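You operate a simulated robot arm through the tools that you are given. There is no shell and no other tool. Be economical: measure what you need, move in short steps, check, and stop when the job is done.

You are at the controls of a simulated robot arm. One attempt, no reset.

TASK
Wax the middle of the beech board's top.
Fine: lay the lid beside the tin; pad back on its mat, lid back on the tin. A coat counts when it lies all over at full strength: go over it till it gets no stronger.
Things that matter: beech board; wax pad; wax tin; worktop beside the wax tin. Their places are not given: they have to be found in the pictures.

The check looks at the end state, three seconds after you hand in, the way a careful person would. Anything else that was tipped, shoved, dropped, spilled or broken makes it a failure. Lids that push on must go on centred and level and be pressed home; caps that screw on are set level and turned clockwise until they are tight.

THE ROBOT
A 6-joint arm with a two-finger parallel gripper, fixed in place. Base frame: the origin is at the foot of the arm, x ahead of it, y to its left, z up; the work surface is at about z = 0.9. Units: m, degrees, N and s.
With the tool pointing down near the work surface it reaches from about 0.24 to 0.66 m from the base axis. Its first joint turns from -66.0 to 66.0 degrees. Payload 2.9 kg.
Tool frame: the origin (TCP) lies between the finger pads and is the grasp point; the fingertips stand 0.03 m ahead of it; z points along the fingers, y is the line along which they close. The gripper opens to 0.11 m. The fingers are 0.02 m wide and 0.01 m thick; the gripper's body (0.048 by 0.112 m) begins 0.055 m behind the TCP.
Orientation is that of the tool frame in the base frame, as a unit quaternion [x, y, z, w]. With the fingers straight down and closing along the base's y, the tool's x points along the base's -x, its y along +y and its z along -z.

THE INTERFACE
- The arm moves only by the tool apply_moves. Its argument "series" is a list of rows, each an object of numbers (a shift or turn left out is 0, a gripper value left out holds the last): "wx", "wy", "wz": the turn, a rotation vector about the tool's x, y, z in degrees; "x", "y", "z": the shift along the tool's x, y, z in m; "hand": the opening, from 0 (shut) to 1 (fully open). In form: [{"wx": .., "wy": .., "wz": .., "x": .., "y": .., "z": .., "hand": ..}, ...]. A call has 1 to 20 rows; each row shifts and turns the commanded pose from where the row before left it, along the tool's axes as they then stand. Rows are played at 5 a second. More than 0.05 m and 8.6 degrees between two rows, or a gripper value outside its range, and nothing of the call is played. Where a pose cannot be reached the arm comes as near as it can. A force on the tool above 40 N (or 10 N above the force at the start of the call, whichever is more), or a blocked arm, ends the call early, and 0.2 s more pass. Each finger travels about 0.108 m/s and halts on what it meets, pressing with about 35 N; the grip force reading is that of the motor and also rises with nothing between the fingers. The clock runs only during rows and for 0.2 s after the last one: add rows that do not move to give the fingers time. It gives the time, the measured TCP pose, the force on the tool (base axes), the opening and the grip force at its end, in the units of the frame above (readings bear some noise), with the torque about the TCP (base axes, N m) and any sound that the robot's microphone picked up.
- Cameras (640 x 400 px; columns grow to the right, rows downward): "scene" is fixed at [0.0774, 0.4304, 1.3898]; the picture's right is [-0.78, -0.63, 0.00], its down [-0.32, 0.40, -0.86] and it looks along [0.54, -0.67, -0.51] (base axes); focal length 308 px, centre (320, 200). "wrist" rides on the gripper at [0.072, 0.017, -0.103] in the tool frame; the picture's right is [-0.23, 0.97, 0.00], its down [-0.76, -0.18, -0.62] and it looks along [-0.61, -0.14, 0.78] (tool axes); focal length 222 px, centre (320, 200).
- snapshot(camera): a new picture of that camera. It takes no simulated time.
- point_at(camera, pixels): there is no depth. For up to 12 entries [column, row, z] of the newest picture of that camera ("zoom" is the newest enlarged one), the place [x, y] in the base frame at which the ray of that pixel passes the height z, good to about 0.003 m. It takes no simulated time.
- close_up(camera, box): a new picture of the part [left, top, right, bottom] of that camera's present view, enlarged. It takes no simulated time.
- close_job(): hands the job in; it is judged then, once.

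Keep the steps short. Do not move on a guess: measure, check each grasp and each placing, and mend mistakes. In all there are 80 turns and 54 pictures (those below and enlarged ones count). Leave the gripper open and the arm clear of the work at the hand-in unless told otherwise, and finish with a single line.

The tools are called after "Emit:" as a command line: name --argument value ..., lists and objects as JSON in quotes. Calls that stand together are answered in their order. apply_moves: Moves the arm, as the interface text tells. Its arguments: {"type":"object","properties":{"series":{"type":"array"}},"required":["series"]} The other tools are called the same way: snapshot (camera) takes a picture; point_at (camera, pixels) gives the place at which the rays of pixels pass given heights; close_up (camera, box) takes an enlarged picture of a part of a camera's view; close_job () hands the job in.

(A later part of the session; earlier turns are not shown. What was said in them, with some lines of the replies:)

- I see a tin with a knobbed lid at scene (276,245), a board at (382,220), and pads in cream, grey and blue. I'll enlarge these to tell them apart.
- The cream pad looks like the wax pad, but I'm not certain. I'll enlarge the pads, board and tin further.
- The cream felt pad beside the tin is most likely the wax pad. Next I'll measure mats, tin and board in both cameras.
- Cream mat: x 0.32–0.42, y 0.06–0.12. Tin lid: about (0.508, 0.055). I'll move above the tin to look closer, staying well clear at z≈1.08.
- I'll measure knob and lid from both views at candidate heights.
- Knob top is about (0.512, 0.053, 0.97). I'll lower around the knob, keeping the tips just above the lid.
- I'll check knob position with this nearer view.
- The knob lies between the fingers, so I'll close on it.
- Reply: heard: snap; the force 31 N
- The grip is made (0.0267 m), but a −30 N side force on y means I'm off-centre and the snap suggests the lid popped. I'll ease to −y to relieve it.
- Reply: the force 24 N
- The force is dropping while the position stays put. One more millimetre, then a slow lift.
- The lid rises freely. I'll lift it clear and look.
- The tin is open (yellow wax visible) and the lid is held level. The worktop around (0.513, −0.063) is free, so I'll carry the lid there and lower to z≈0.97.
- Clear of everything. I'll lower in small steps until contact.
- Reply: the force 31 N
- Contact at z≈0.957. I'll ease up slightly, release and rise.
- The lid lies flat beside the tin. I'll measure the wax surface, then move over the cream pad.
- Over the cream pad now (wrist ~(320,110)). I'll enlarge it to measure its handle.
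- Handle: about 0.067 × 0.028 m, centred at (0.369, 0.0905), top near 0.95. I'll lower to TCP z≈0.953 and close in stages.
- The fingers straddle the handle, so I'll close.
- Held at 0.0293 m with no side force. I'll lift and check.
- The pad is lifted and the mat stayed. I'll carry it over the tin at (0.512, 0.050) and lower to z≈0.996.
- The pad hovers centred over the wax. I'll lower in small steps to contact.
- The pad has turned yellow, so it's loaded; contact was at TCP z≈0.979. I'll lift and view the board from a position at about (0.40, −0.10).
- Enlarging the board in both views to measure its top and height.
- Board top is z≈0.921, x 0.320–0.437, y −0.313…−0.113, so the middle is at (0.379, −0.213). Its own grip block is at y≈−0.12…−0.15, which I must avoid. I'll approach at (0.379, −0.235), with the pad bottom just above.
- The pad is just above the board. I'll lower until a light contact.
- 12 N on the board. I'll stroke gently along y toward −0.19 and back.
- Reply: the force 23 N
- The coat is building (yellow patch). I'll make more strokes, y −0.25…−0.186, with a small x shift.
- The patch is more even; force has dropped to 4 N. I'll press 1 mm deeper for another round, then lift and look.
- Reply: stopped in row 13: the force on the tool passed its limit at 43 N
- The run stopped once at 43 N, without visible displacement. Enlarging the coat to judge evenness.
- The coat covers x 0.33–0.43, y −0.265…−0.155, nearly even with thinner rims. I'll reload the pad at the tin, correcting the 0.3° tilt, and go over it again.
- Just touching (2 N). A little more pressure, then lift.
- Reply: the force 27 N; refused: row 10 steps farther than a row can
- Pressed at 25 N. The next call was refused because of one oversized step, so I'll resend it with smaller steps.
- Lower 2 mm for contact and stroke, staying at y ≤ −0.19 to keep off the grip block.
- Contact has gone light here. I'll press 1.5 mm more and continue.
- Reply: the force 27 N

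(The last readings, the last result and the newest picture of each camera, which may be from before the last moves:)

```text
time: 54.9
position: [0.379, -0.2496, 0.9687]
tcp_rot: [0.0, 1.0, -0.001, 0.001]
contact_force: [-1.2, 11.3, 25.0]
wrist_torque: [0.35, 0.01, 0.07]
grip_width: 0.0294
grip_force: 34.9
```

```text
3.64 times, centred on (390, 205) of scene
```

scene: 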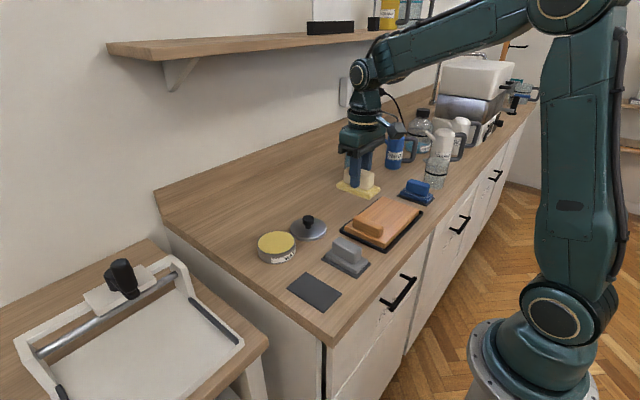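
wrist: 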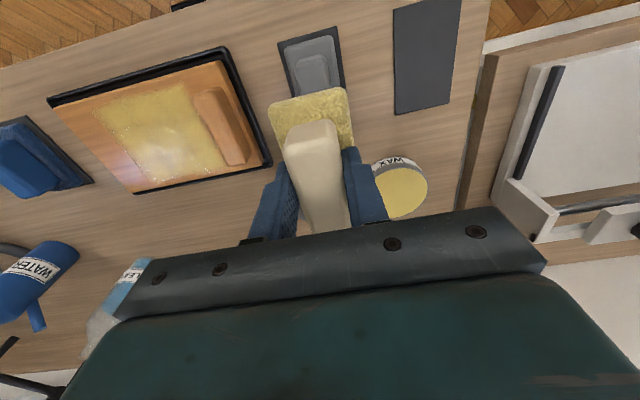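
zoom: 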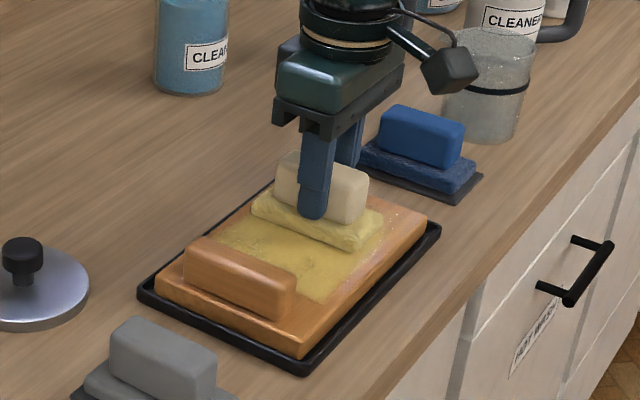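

Good pressure (25 N) here. One more round, then lift and inspect.

Emit:
apply_moves --series '[{"x": -0.008}, {"y": 0.012}, {"y": 0.012}, {"y": 0.012}, {"y": 0.012}, {"y": 0.01}, {"x": 0.008}, {"y": -0.012}, {"y": -0.012}, {"y": -0.012}, {"y": -0.012}, {"y": -0.01}, {"x": 0.008}, {"y": 0.012}, {"y": 0.012}, {"y": 0.012}, {"y": 0.012}, {"y": 0.01}, {}]'

Emit:
apply_moves --series '[{"z": -0.01}, {"z": -0.03}, {"z": -0.03, "y": 0.02}, {"z": -0.03, "y": 0.04}, {"y": 0.048}, {"y": 0.048}, {}]'

Emit:
close_up --camera "scene" --box '[320, 150, 460, 260]'

Emit:
close_up --camera "wrist" --box '[40, 40, 280, 200]'

```text
time: 58.9
position: [0.3704, -0.1947, 0.9681]
tcp_rot: [0.002, 1.0, -0.001, 0.003]
contact_force: [-1.7, -12.0, 28.8]
wrist_torque: [-0.21, 0.34, 0.08]
grip_width: 0.0289
grip_force: 35.3
```

```text
time: 60.5
position: [0.3684, -0.0344, 1.067]
tcp_rot: [0.0, 1.0, 0.0, 0.001]
contact_force: [0.9, 0.8, -1.0]
wrist_torque: [-0.04, -0.03, 0.0]
grip_width: 0.0295
grip_force: 34.9
```

```text
3.64 times, centred on (390, 205) of scene
```

zoom: 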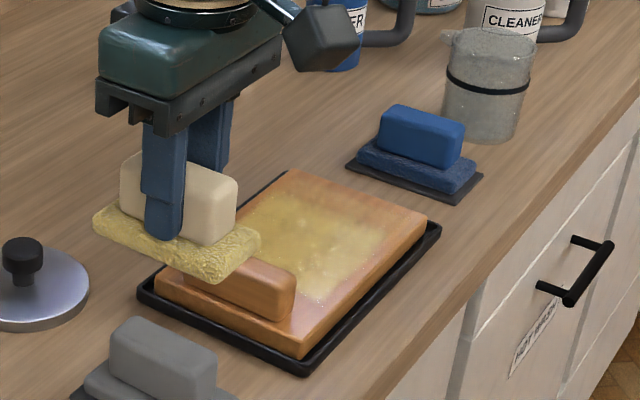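

```text
2.50 times, centred on (160, 120) of wrist
```

zoom: 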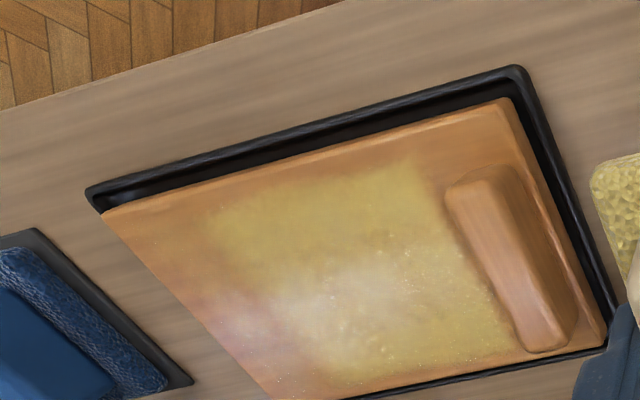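

The core looks saturated; let me enlarge the coat further to judge the mottling and edges.

Emit:
close_up --camera "scene" --box '[352, 190, 427, 240]'

```text
8.00 times, centred on (390, 215) of scene
```

zoom: 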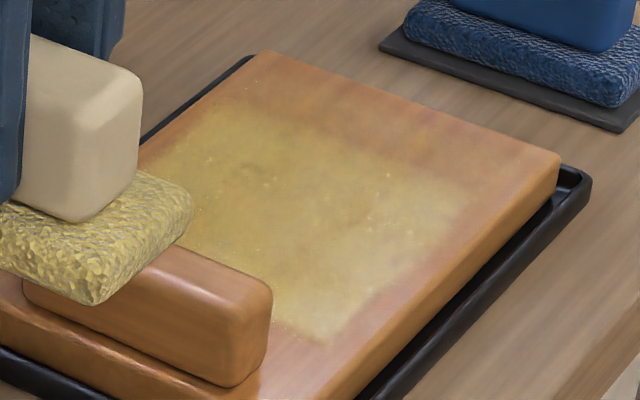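

Still slightly mottled with a fading far edge. I'll reload and do a wider, firmer round.

Emit:
apply_moves --series '[{"x": -0.036, "y": 0.021}, {"x": -0.036, "y": 0.021}, {"x": -0.036, "y": 0.021}, {"x": -0.034, "y": 0.021}, {"z": 0.04}, {"z": 0.035}, {"z": 0.009}, {}]'

```text
time: 62.3
position: [0.5135, 0.0453, 0.9846]
tcp_rot: [0.001, 1.0, -0.001, 0.001]
contact_force: [-0.8, -0.3, -0.7]
wrist_torque: [0.04, -0.01, -0.01]
grip_width: 0.0292
grip_force: 35.0
```

Emit:
apply_moves --series '[{"y": 0.002, "z": 0.003}, {"z": 0.003}, {"z": 0.002}, {"z": 0.001}, {}]'

```text
time: 63.5
position: [0.5118, 0.0479, 0.9761]
tcp_rot: [0.0, 1.0, 0.0, 0.001]
contact_force: [-2.0, -0.6, 10.5]
wrist_torque: [-0.02, 0.06, 0.01]
grip_width: 0.0289
grip_force: 34.9
```

10 N on the wax; loaded. Back to the board.

Emit:
apply_moves --series '[{"z": -0.01}, {"z": -0.04}, {"z": -0.045}, {"x": 0.033, "y": -0.035}, {"x": 0.033, "y": -0.035}, {"x": 0.033, "y": -0.035}, {"x": 0.034, "y": -0.035}, {"y": -0.048}, {"y": -0.048}, {"y": -0.048}, {"z": 0.045}, {"z": 0.045}, {"z": 0.009}, {"z": 0.001}, {}]'

```text
time: 66.7
position: [0.377, -0.2357, 0.9692]
tcp_rot: [0.001, 1.0, 0.0, 0.0]
contact_force: [0.1, 1.0, -0.9]
wrist_torque: [-0.01, -0.02, 0.03]
grip_width: 0.0293
grip_force: 34.9
```

Emit:
apply_moves --series '[{"z": 0.001}, {"z": 0.001}, {}]'

```text
time: 67.5
position: [0.3787, -0.2358, 0.9692]
tcp_rot: [0.001, 1.0, -0.001, 0.0]
contact_force: [0.2, 0.5, -0.6]
wrist_torque: [-0.01, 0.03, -0.03]
grip_width: 0.0293
grip_force: 34.8
```

Emit:
apply_moves --series '[{"z": 0.001}, {"z": 0.0005}, {}]'

```text
time: 68.3
position: [0.3786, -0.2366, 0.9675]
tcp_rot: [0.002, 1.0, -0.001, 0.002]
contact_force: [-9.7, 5.1, 28.2]
wrist_torque: [0.32, 0.27, 0.03]
grip_width: 0.0292
grip_force: 34.7
```

28 N; ease 0.5 mm and stroke wider, y −0.262…−0.19.

Emit:
apply_moves --series '[{"z": -0.0006, "y": -0.008, "x": 0.005}, {"y": -0.009, "x": 0.005}, {"y": -0.009}, {"y": 0.014}, {"y": 0.014}, {"y": 0.014}, {"y": 0.014}, {"y": 0.014}, {"x": -0.01}, {"y": -0.014}, {"y": -0.014}, {"y": -0.014}, {"y": -0.014}, {"y": -0.014}, {"x": -0.01}, {"y": 0.014}, {"y": 0.014}, {"y": 0.014}, {"y": 0.014}, {"y": 0.014}]'

Emit:
apply_moves --series '[{"x": 0.01}, {"y": -0.014}, {"y": -0.014}, {"y": -0.014}, {"y": -0.014}, {"y": -0.014}, {"x": 0.01}, {"y": 0.014}, {"y": 0.014}, {"y": 0.014}, {"y": 0.014}, {"y": 0.014}, {"x": -0.01}, {"y": -0.014}, {"y": -0.014}, {"y": -0.014}, {"y": -0.014}, {"y": -0.014}, {}]'

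```text
time: 72.5
position: [0.3903, -0.1948, 0.9668]
tcp_rot: [0.002, 1.0, -0.002, 0.002]
contact_force: [-1.8, -12.8, 31.9]
wrist_torque: [-0.18, 0.5, 0.14]
grip_width: 0.0294
grip_force: 34.6
```

```text
time: 76.5
position: [0.3786, -0.2613, 0.9683]
tcp_rot: [0.0, 1.0, -0.001, 0.0]
contact_force: [0.6, 9.6, 23.3]
wrist_torque: [0.28, 0.03, 0.04]
grip_width: 0.0292
grip_force: 34.7
```

Strong even pressure throughout. One more return round, then lift and inspect.

Emit:
apply_moves --series '[{"y": 0.014}, {"y": 0.014}, {"y": 0.014}, {"y": 0.014}, {"y": 0.013}, {"x": -0.006}, {"y": -0.014}, {"y": -0.014}, {"y": -0.014}, {"y": -0.014}, {"x": 0.012}, {"y": 0.014}, {"y": 0.014}, {"y": 0.014}, {"y": 0.014}, {}]'

Emit:
apply_moves --series '[{"z": -0.01}, {"z": -0.03}, {"z": -0.03, "y": 0.02}, {"z": -0.03, "y": 0.04}, {"y": 0.048}, {"y": 0.048}, {}]'

Emit:
close_up --camera "scene" --box '[352, 190, 427, 240]'

```text
time: 79.9
position: [0.3739, -0.193, 0.9683]
tcp_rot: [0.002, 1.0, -0.002, 0.001]
contact_force: [-0.8, -9.1, 18.0]
wrist_torque: [-0.14, 0.25, 0.08]
grip_width: 0.0293
grip_force: 34.7
```

```text
time: 81.5
position: [0.3726, -0.0367, 1.0702]
tcp_rot: [0.0, 1.0, -0.001, 0.002]
contact_force: [0.1, -0.5, -0.7]
wrist_torque: [-0.01, -0.03, 0.0]
grip_width: 0.0291
grip_force: 35.1
```

```text
8.00 times, centred on (390, 215) of scene
```

zoom: 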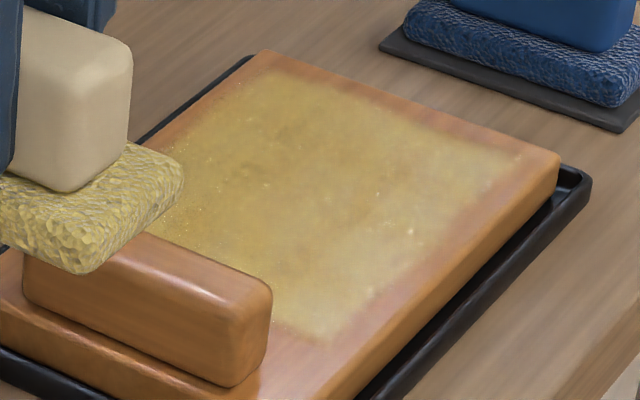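

The centre is no stronger than before: saturated and wider now. I'll return the pad to its mat at (0.368, 0.0905).

Emit:
apply_moves --series '[{"x": 0.002, "y": 0.042}, {"x": 0.002, "y": 0.042}, {"y": 0.043}, {"z": 0.04}, {"z": 0.04}, {"z": 0.025}, {}]'

Emit:
close_up --camera "scene" --box '[250, 210, 390, 320]'

```text
time: 83.1
position: [0.3701, 0.0879, 0.9622]
tcp_rot: [0.0, 1.0, -0.001, 0.0]
contact_force: [0.1, 0.7, -0.4]
wrist_torque: [0.03, -0.01, 0.01]
grip_width: 0.0293
grip_force: 35.2
```

```text
3.64 times, centred on (320, 265) of scene
```

zoom: 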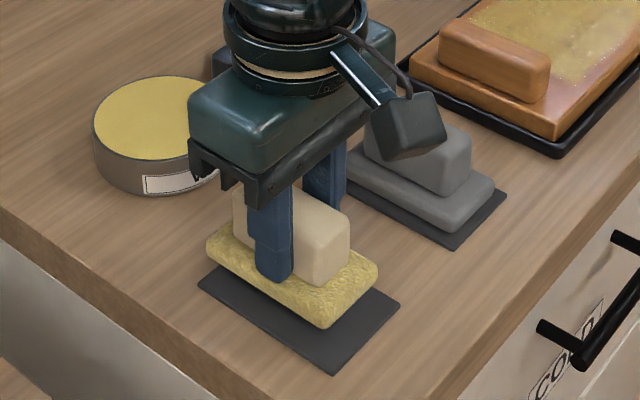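

Lined up over the mat; shift +2 mm in y and lower to contact.

Emit:
apply_moves --series '[{"x": 0.001, "y": 0.002, "z": 0.004}, {"z": 0.003}, {"z": 0.003}, {"z": 0.001}, {}]'

```text
time: 84.3
position: [0.3693, 0.0911, 0.9515]
tcp_rot: [0.001, 1.0, -0.001, 0.001]
contact_force: [0.1, 0.4, -0.9]
wrist_torque: [0.0, 0.01, -0.01]
grip_width: 0.029
grip_force: 35.0
```

Emit:
apply_moves --series '[{"z": 0.001}, {"z": 0.001}, {}]'

```text
time: 85.1
position: [0.3692, 0.0916, 0.9503]
tcp_rot: [0.002, 1.0, -0.002, 0.001]
contact_force: [0.4, 0.6, -0.7]
wrist_torque: [-0.01, -0.01, 0.01]
grip_width: 0.0294
grip_force: 34.9
```

Emit:
apply_moves --series '[{"z": 0.0008}, {"z": 0.0008}, {}]'

```text
time: 85.9
position: [0.3698, 0.0918, 0.9487]
tcp_rot: [0.001, 1.0, -0.001, 0.001]
contact_force: [-4.4, -0.9, 9.3]
wrist_torque: [0.02, 0.11, -0.05]
grip_width: 0.0293
grip_force: 35.4
stopped in row 3: the force on the tool passed its limit at 42 N (the readings are from after the stop); the commanded pose is now the measured one
```

The pad rests on the mat. I'll open gently and rise.

Emit:
apply_moves --series '[{"hand": 0.33}, {"hand": 0.4}, {"hand": 0.5}, {"hand": 0.6}, {}, {"z": -0.02}, {"z": -0.04}, {"z": -0.05}, {}]'

Emit:
snapshot --camera "scene"

Emit:
close_up --camera "scene" --box '[250, 210, 390, 320]'

```text
time: 87.9
position: [0.3706, 0.0926, 1.0603]
tcp_rot: [0.0, 1.0, -0.001, 0.001]
contact_force: [0.6, 0.5, -0.2]
wrist_torque: [0.04, -0.02, -0.02]
grip_width: 0.0661
grip_force: 0.2
```

```text
10 pictures are left
```

scene: 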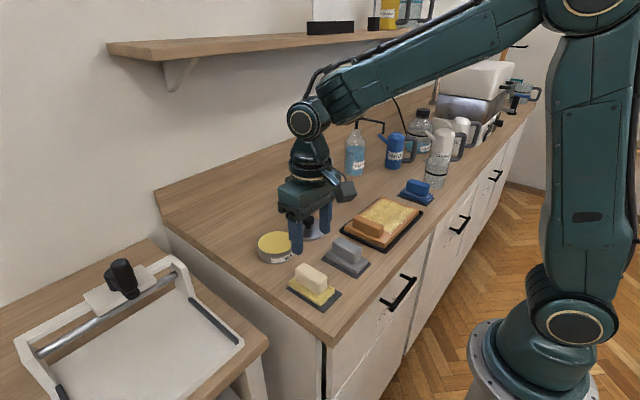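

```text
3.64 times, centred on (320, 265) of scene
```

zoom: 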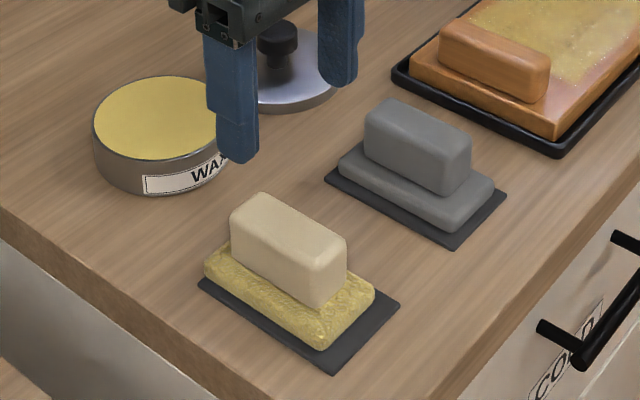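

The pad sits on its mat. Now the lid: move above (0.512, −0.063) and lower partway.

Emit:
apply_moves --series '[{"x": -0.0283, "y": -0.0311}, {"x": -0.0283, "y": -0.0311}, {"x": -0.0283, "y": -0.0311}, {"x": -0.0283, "y": -0.0311}, {"x": -0.0282, "y": -0.031}, {"z": 0.04}, {"z": 0.03}, {}]'

Emit:
close_up --camera "wrist" --box '[220, 60, 500, 230]'

```text
time: 89.7
position: [0.5103, -0.0633, 0.9924]
tcp_rot: [0.001, 1.0, 0.0, 0.001]
contact_force: [-0.2, 0.6, 0.3]
wrist_torque: [0.0, 0.0, -0.04]
grip_width: 0.0661
grip_force: 0.0
```

```text
2.29 times, centred on (360, 145) of wrist
```

zoom: 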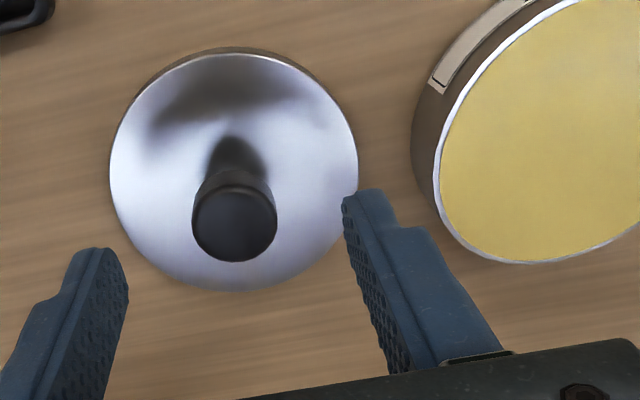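

Knob centred between the fingers. Lower to z≈0.957 and close.

Emit:
apply_moves --series '[{"x": -0.001, "z": 0.02}, {"z": 0.012}, {"z": 0.003}, {}, {"hand": 0.35}, {"hand": 0.28}, {"hand": 0.2}, {"hand": 0}, {}, {}]'

```text
time: 91.9
position: [0.5122, -0.0639, 0.9545]
tcp_rot: [0.001, 1.0, -0.001, 0.002]
contact_force: [0.2, -0.2, -0.2]
wrist_torque: [-0.02, -0.01, 0.0]
grip_width: 0.0269
grip_force: 35.0
```

Firm, centred grip. Lift and carry over the tin (+0.113 in y), then hover.

Emit:
apply_moves --series '[{"z": -0.02}, {"z": -0.04}, {"z": -0.04}, {"y": 0.038}, {"y": 0.038}, {"y": 0.037}, {"z": 0.035}, {"z": 0.025}, {}]'

Emit:
close_up --camera "scene" --box '[226, 175, 330, 275]'

Emit:
close_up --camera "wrist" --box '[220, 60, 440, 220]'

```text
time: 93.9
position: [0.5126, 0.0495, 0.9945]
tcp_rot: [0.001, 1.0, 0.0, 0.001]
contact_force: [-0.6, 0.5, 0.0]
wrist_torque: [0.03, -0.01, 0.0]
grip_width: 0.0269
grip_force: 35.2
```

```text
4.00 times, centred on (278, 225) of scene
```

zoom: 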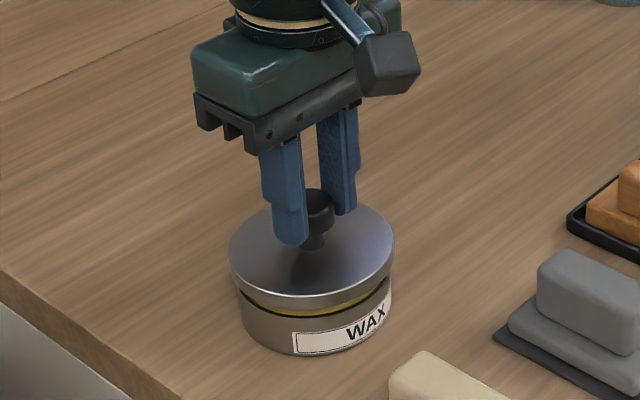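

```text
2.50 times, centred on (330, 140) of wrist
```

zoom: 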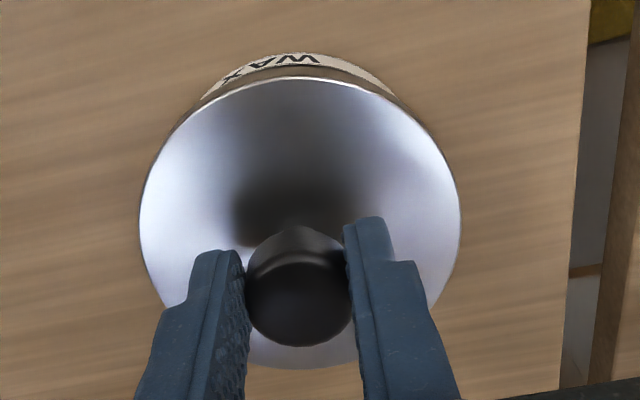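

The lid matches its original position over the tin. I'll lower in small steps to seat it.

Emit:
apply_moves --series '[{"z": 0.004}, {"z": 0.003}, {"z": 0.002}, {"z": 0.001}, {}]'

```text
time: 95.1
position: [0.513, 0.0503, 0.9848]
tcp_rot: [0.001, 1.0, -0.001, 0.002]
contact_force: [-0.5, 0.0, -0.4]
wrist_torque: [-0.03, -0.01, 0.03]
grip_width: 0.0271
grip_force: 34.9
```

Emit:
apply_moves --series '[{"z": 0.001}, {"z": 0.001}, {"z": 0.001}, {"z": 0.001}, {}]'

```text
time: 96.3
position: [0.5124, 0.0498, 0.981]
tcp_rot: [0.001, 1.0, 0.0, 0.003]
contact_force: [5.9, 1.6, 2.9]
wrist_torque: [0.03, -0.41, 0.0]
grip_width: 0.0269
grip_force: 35.3
```

Touching, with a slight +x side force. I'll shift 0.7 mm in +x and press on.

Emit:
apply_moves --series '[{"x": -0.0007}, {"z": 0.001}, {"z": 0.001}, {}]'

```text
time: 97.3
position: [0.5116, 0.0499, 0.978]
tcp_rot: [0.001, 1.0, -0.001, 0.001]
contact_force: [-1.4, -0.7, 1.4]
wrist_torque: [-0.02, 0.0, -0.02]
grip_width: 0.0271
grip_force: 35.6
```

Emit:
apply_moves --series '[{"z": 0.001}, {"z": 0.001}, {"z": 0.001}, {}]'

```text
time: 98.3
position: [0.5128, 0.0507, 0.977]
tcp_rot: [0.0, 1.0, 0.0, 0.005]
contact_force: [-11.0, 4.5, 35.2]
wrist_torque: [0.21, 0.35, 0.08]
grip_width: 0.0273
grip_force: 35.2
```

35 N without a snap sound. I'll look at the gap.

Emit:
close_up --camera "scene" --box '[246, 215, 310, 275]'

```text
6.67 times, centred on (278, 245) of scene
```

zoom: 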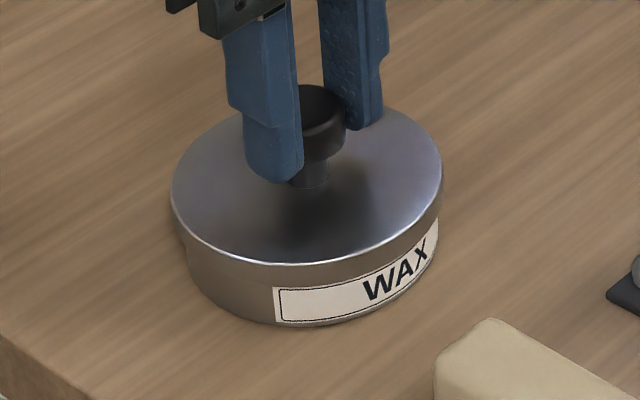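

The lid looks level and at the original height. One more firm push to be sure it's home.

Emit:
apply_moves --series '[{"z": 0.0008}, {"z": 0.0008}, {}]'

```text
time: 99.1
position: [0.5134, 0.0497, 0.9763]
tcp_rot: [0.0, 1.0, 0.0, 0.007]
contact_force: [-2.0, 4.6, 36.8]
wrist_torque: [0.14, -0.33, 0.05]
grip_width: 0.0269
grip_force: 34.9
```

No sound yet. I'll release, then press straight down on the knob top with closed fingers.

Emit:
apply_moves --series '[{"z": -0.002}, {"hand": 0.3}, {"hand": 0.45}, {}, {"z": -0.03}, {"z": -0.03}, {"hand": 0}, {}, {}, {}]'

Emit:
close_up --camera "scene" --box '[246, 205, 310, 275]'

```text
time: 101.3
position: [0.5111, 0.0501, 1.0361]
tcp_rot: [0.001, 1.0, -0.002, 0.001]
contact_force: [-0.2, 0.3, 0.3]
wrist_torque: [-0.01, 0.0, 0.04]
grip_width: 0.0
grip_force: 35.2
heard: snap
```

```text
5.71 times, centred on (278, 240) of scene
```

zoom: 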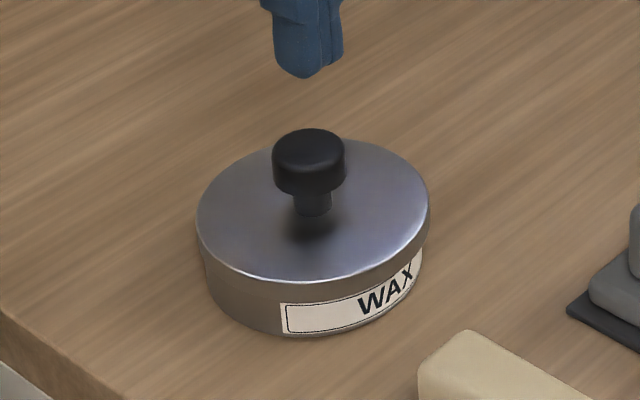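

A snap was heard, perhaps because the lid popped off when I raised. I'll press down on the knob top.

Emit:
apply_moves --series '[{"z": 0.02}, {"z": 0.01}, {"z": 0.003}, {"z": 0.002}, {}]'

```text
time: 102.5
position: [0.5117, 0.0496, 1.0006]
tcp_rot: [0.001, 1.0, 0.0, 0.002]
contact_force: [-0.4, 0.3, 0.5]
wrist_torque: [0.03, 0.0, -0.04]
grip_width: 0.0
grip_force: 35.0
```

Emit:
apply_moves --series '[{"z": 0.001}, {"z": 0.001}, {"z": 0.001}, {"z": 0.001}, {"z": 0.001}, {}]'

```text
time: 103.9
position: [0.5132, 0.0492, 0.9953]
tcp_rot: [0.001, 1.0, 0.0, 0.002]
contact_force: [-0.1, 0.5, 0.8]
wrist_torque: [0.01, 0.01, 0.0]
grip_width: 0.0
grip_force: 34.6
```

Emit:
apply_moves --series '[{"z": 0.001}, {"z": 0.001}, {"z": 0.001}, {"z": 0.001}, {"z": 0.001}, {}]'

```text
time: 105.3
position: [0.5117, 0.0505, 0.9917]
tcp_rot: [0.0, 1.0, -0.001, 0.004]
contact_force: [-7.0, 8.3, 22.3]
wrist_torque: [0.26, 0.24, 0.01]
grip_width: 0.0001
grip_force: 35.1
```

On the knob top (22 N). Push further.

Emit:
apply_moves --series '[{"z": 0.001}, {"z": 0.001}, {"z": 0.001}, {}]'

```text
time: 105.8
position: [0.5127, 0.0496, 0.9926]
tcp_rot: [0.001, 1.0, 0.0, 0.004]
contact_force: [-5.0, 1.9, 7.3]
wrist_torque: [0.05, 0.15, 0.02]
grip_width: 0.0002
grip_force: 34.7
stopped in row 2: the force on the tool passed its limit at 42 N (the readings are from after the stop); the commanded pose is now the measured one
```

42 N reached without another click, which suggests it's already home. I'll press once more, building up slowly from a loaded start.

Emit:
apply_moves --series '[{"z": 0.001}, {"z": 0.0005}, {"z": 0.0005}, {}]'

Emit:
apply_moves --series '[{"z": 0.0005}, {"z": 0.0005}, {}]'

```text
time: 106.7
position: [0.5136, 0.0506, 0.9921]
tcp_rot: [0.0, 1.0, 0.001, 0.005]
contact_force: [-5.7, 0.1, 7.6]
wrist_torque: [-0.03, 0.22, 0.0]
grip_width: 0.0
grip_force: 35.1
stopped in row 4: the force on the tool passed its limit at 41 N (the readings are from after the stop); the commanded pose is now the measured one
```

```text
time: 107.5
position: [0.5135, 0.0499, 0.9924]
tcp_rot: [0.001, 1.0, -0.001, 0.007]
contact_force: [-12.0, -2.2, 27.1]
wrist_torque: [-0.09, 0.44, 0.0]
grip_width: 0.0
grip_force: 34.8
```

Emit:
apply_moves --series '[{"z": 0.0004}, {}]'

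Emit:
apply_moves --series '[{"z": 0.0004}, {"z": 0.0003}, {}]'

```text
time: 108.1
position: [0.5135, 0.0506, 0.9937]
tcp_rot: [-0.001, 1.0, 0.002, 0.008]
contact_force: [-13.3, -0.4, 36.3]
wrist_torque: [-0.03, 0.53, -0.05]
grip_width: 0.0002
grip_force: 35.1
```

```text
time: 108.9
position: [0.5137, 0.0505, 0.9924]
tcp_rot: [-0.001, 1.0, 0.001, 0.007]
contact_force: [-14.9, 6.6, 36.4]
wrist_torque: [0.19, 0.55, -0.03]
grip_width: 0.0
grip_force: 35.1
```

No further travel at ~37–42 N, so the lid is home. I'll rise, open, back off and check the lid in the same view as at the start.

Emit:
apply_moves --series '[{"z": -0.005}, {"z": -0.03}, {"z": -0.045}, {"z": -0.045, "hand": 1}, {"z": -0.04}, {"x": 0.03, "z": -0.03}, {"x": 0.04}, {"x": 0.04}, {}, {}]'

Emit:
close_up --camera "scene" --box '[246, 215, 310, 275]'

Emit:
snapshot --camera "scene"

```text
time: 111.1
position: [0.4018, 0.0474, 1.1839]
tcp_rot: [0.0, 1.0, 0.0, 0.006]
contact_force: [0.1, -0.7, -0.2]
wrist_torque: [0.0, 0.02, 0.0]
grip_width: 0.1097
grip_force: 0.0
```

```text
6.67 times, centred on (278, 245) of scene
```

zoom: 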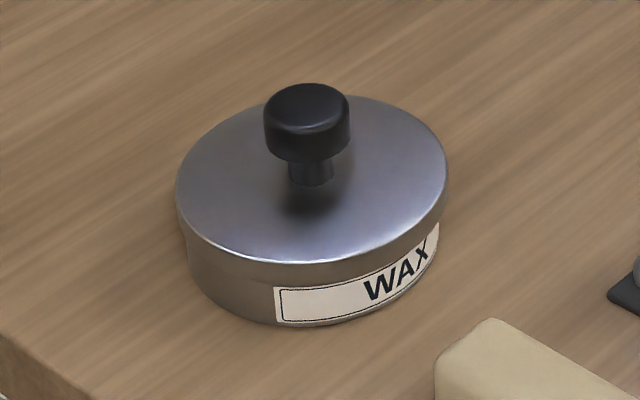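

```text
2 pictures are left
```

scene: 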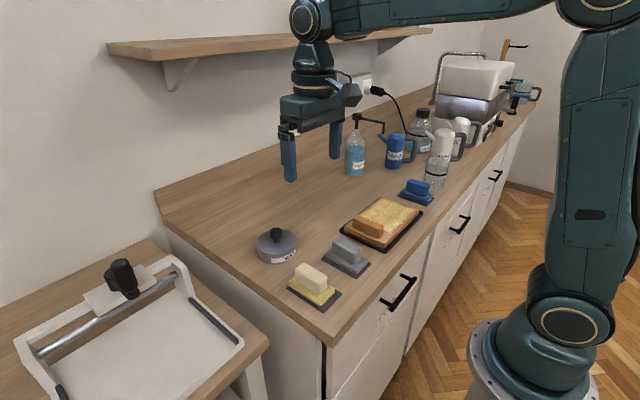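

Compared with the start view, the lid sits about 5 zoom px (~1.5 mm) to the right, whereas under pressure it matched exactly. It probably popped and shifted during release. I'll regrip the knob, recentre, press, null the forces and then release. First I'll correct the tilt and go above it.

Emit:
apply_moves --series '[{"wy": 0.7, "hand": 0.6}, {}, {"x": -0.037}, {"x": -0.037}, {"x": -0.036, "y": 0.002}, {"z": 0.045}, {"z": 0.045}, {"z": 0.045}, {"z": 0.045}, {}]'

```text
time: 113.3
position: [0.5123, 0.0507, 1.0029]
tcp_rot: [0.0, 1.0, 0.0, -0.001]
contact_force: [-0.2, 0.5, -0.4]
wrist_torque: [0.0, 0.01, -0.01]
grip_width: 0.066
grip_force: 0.1
```

Upright again, over the knob. Lower and close.

Emit:
apply_moves --series '[{"z": 0.015}, {"z": 0.009}, {}, {"hand": 0.35}, {"hand": 0.28}, {"hand": 0.25}, {"hand": 0.2}, {"hand": 0}, {}, {}]'

```text
time: 115.5
position: [0.5132, 0.0509, 0.9807]
tcp_rot: [0.0, 1.0, 0.0, -0.001]
contact_force: [0.1, -6.0, 0.4]
wrist_torque: [-0.25, -0.01, -0.02]
grip_width: 0.0268
grip_force: 35.3
heard: snap
5 turns are left
```

A snap again as I gripped, so it was latched and the grip unlatched it. I have few turns left. I'll trim −0.7 mm in y, press home while gripped, open under downward load so nothing lifts it, then rise, close the fingers and check.

Emit:
apply_moves --series '[{"y": -0.0007}, {"z": 0.001}, {"z": 0.001}, {"z": 0.001}, {"z": 0.001}, {}]'

Emit:
apply_moves --series '[{"hand": 0.26}, {"hand": 0.3}, {"hand": 0.45}, {}, {"z": -0.03}, {"z": -0.03}, {"hand": 0}, {}, {}, {}]'

Emit:
close_up --camera "scene" --box '[246, 215, 310, 275]'

```text
time: 116.7
position: [0.5126, 0.0512, 0.9791]
tcp_rot: [0.001, 1.0, 0.0, 0.003]
contact_force: [-3.6, -2.5, 4.9]
wrist_torque: [-0.05, 0.21, -0.02]
grip_width: 0.027
grip_force: 34.9
stopped in row 5: the force on the tool passed its limit at 43 N (the readings are from after the stop); the commanded pose is now the measured one
```

```text
time: 118.9
position: [0.5116, 0.0478, 1.0395]
tcp_rot: [-0.001, 1.0, 0.001, 0.003]
contact_force: [0.0, 0.2, -0.1]
wrist_torque: [0.02, 0.02, -0.02]
grip_width: 0.0001
grip_force: 34.3
heard: snap
```

```text
6.67 times, centred on (278, 245) of scene
4 turns are left
```

zoom: 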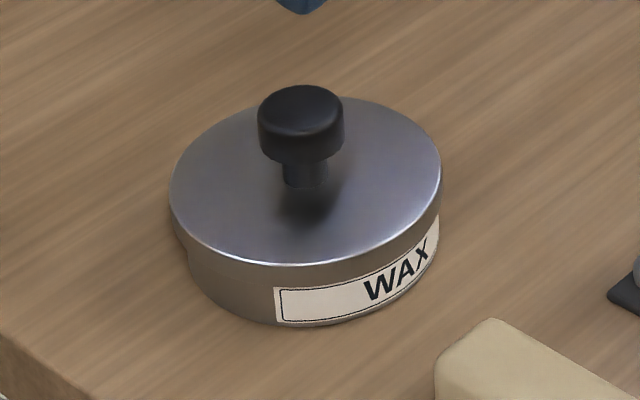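

The lid now matches its original place (170–442 px vs 171–443), level, with a snap after release. I'll press straight down on the knob top to confirm it's home, then rise clear and open.

Emit:
apply_moves --series '[{"z": 0.02}, {"z": 0.02}, {"z": 0.004}, {"z": 0.001}, {"z": 0.001}, {"z": 0.001}, {"z": 0.001}, {"z": 0.001}, {"z": 0.001}, {"z": 0.001}, {"z": 0.001}, {}]'

Emit:
apply_moves --series '[{"z": -0.005}, {"z": -0.03}, {"z": -0.045}, {"z": -0.045}, {"z": -0.045, "hand": 1}, {"x": 0.03, "z": -0.03}, {"x": 0.04}, {"x": 0.04}, {}, {}]'

Emit:
close_up --camera "scene" --box '[246, 215, 310, 275]'

```text
time: 121.0
position: [0.5151, 0.0505, 0.9925]
tcp_rot: [0.002, 1.0, 0.0, 0.005]
contact_force: [-4.6, -1.6, 7.6]
wrist_torque: [-0.05, 0.18, 0.0]
grip_width: 0.0
grip_force: 35.0
stopped in row 10: the force on the tool passed its limit at 43 N (the readings are from after the stop); the commanded pose is now the measured one
```

```text
time: 123.2
position: [0.4028, 0.0489, 1.1902]
tcp_rot: [0.001, 1.0, 0.0, 0.005]
contact_force: [1.1, -0.1, 0.8]
wrist_torque: [0.01, -0.02, -0.01]
grip_width: 0.1099
grip_force: 0.0
```

```text
6.67 times, centred on (278, 245) of scene
3 turns are left
```

zoom: 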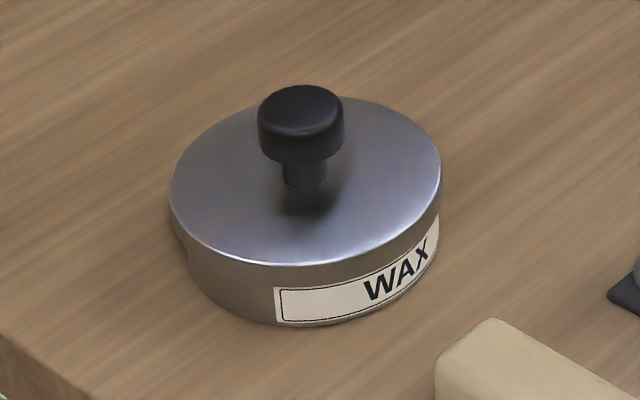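

The lid is level, centred as at the start and didn't give under 43 N. The pad is on its mat, the board is coated, and the arm is clear with the gripper open. Handing in.

Emit:
close_job

```text
The job is handed in.
```

I waxed the middle of the beech board, put the pad back on its mat and pressed the lid back on the tin, though I couldn't confirm from the click sounds that the lid latched; the job is handed in.
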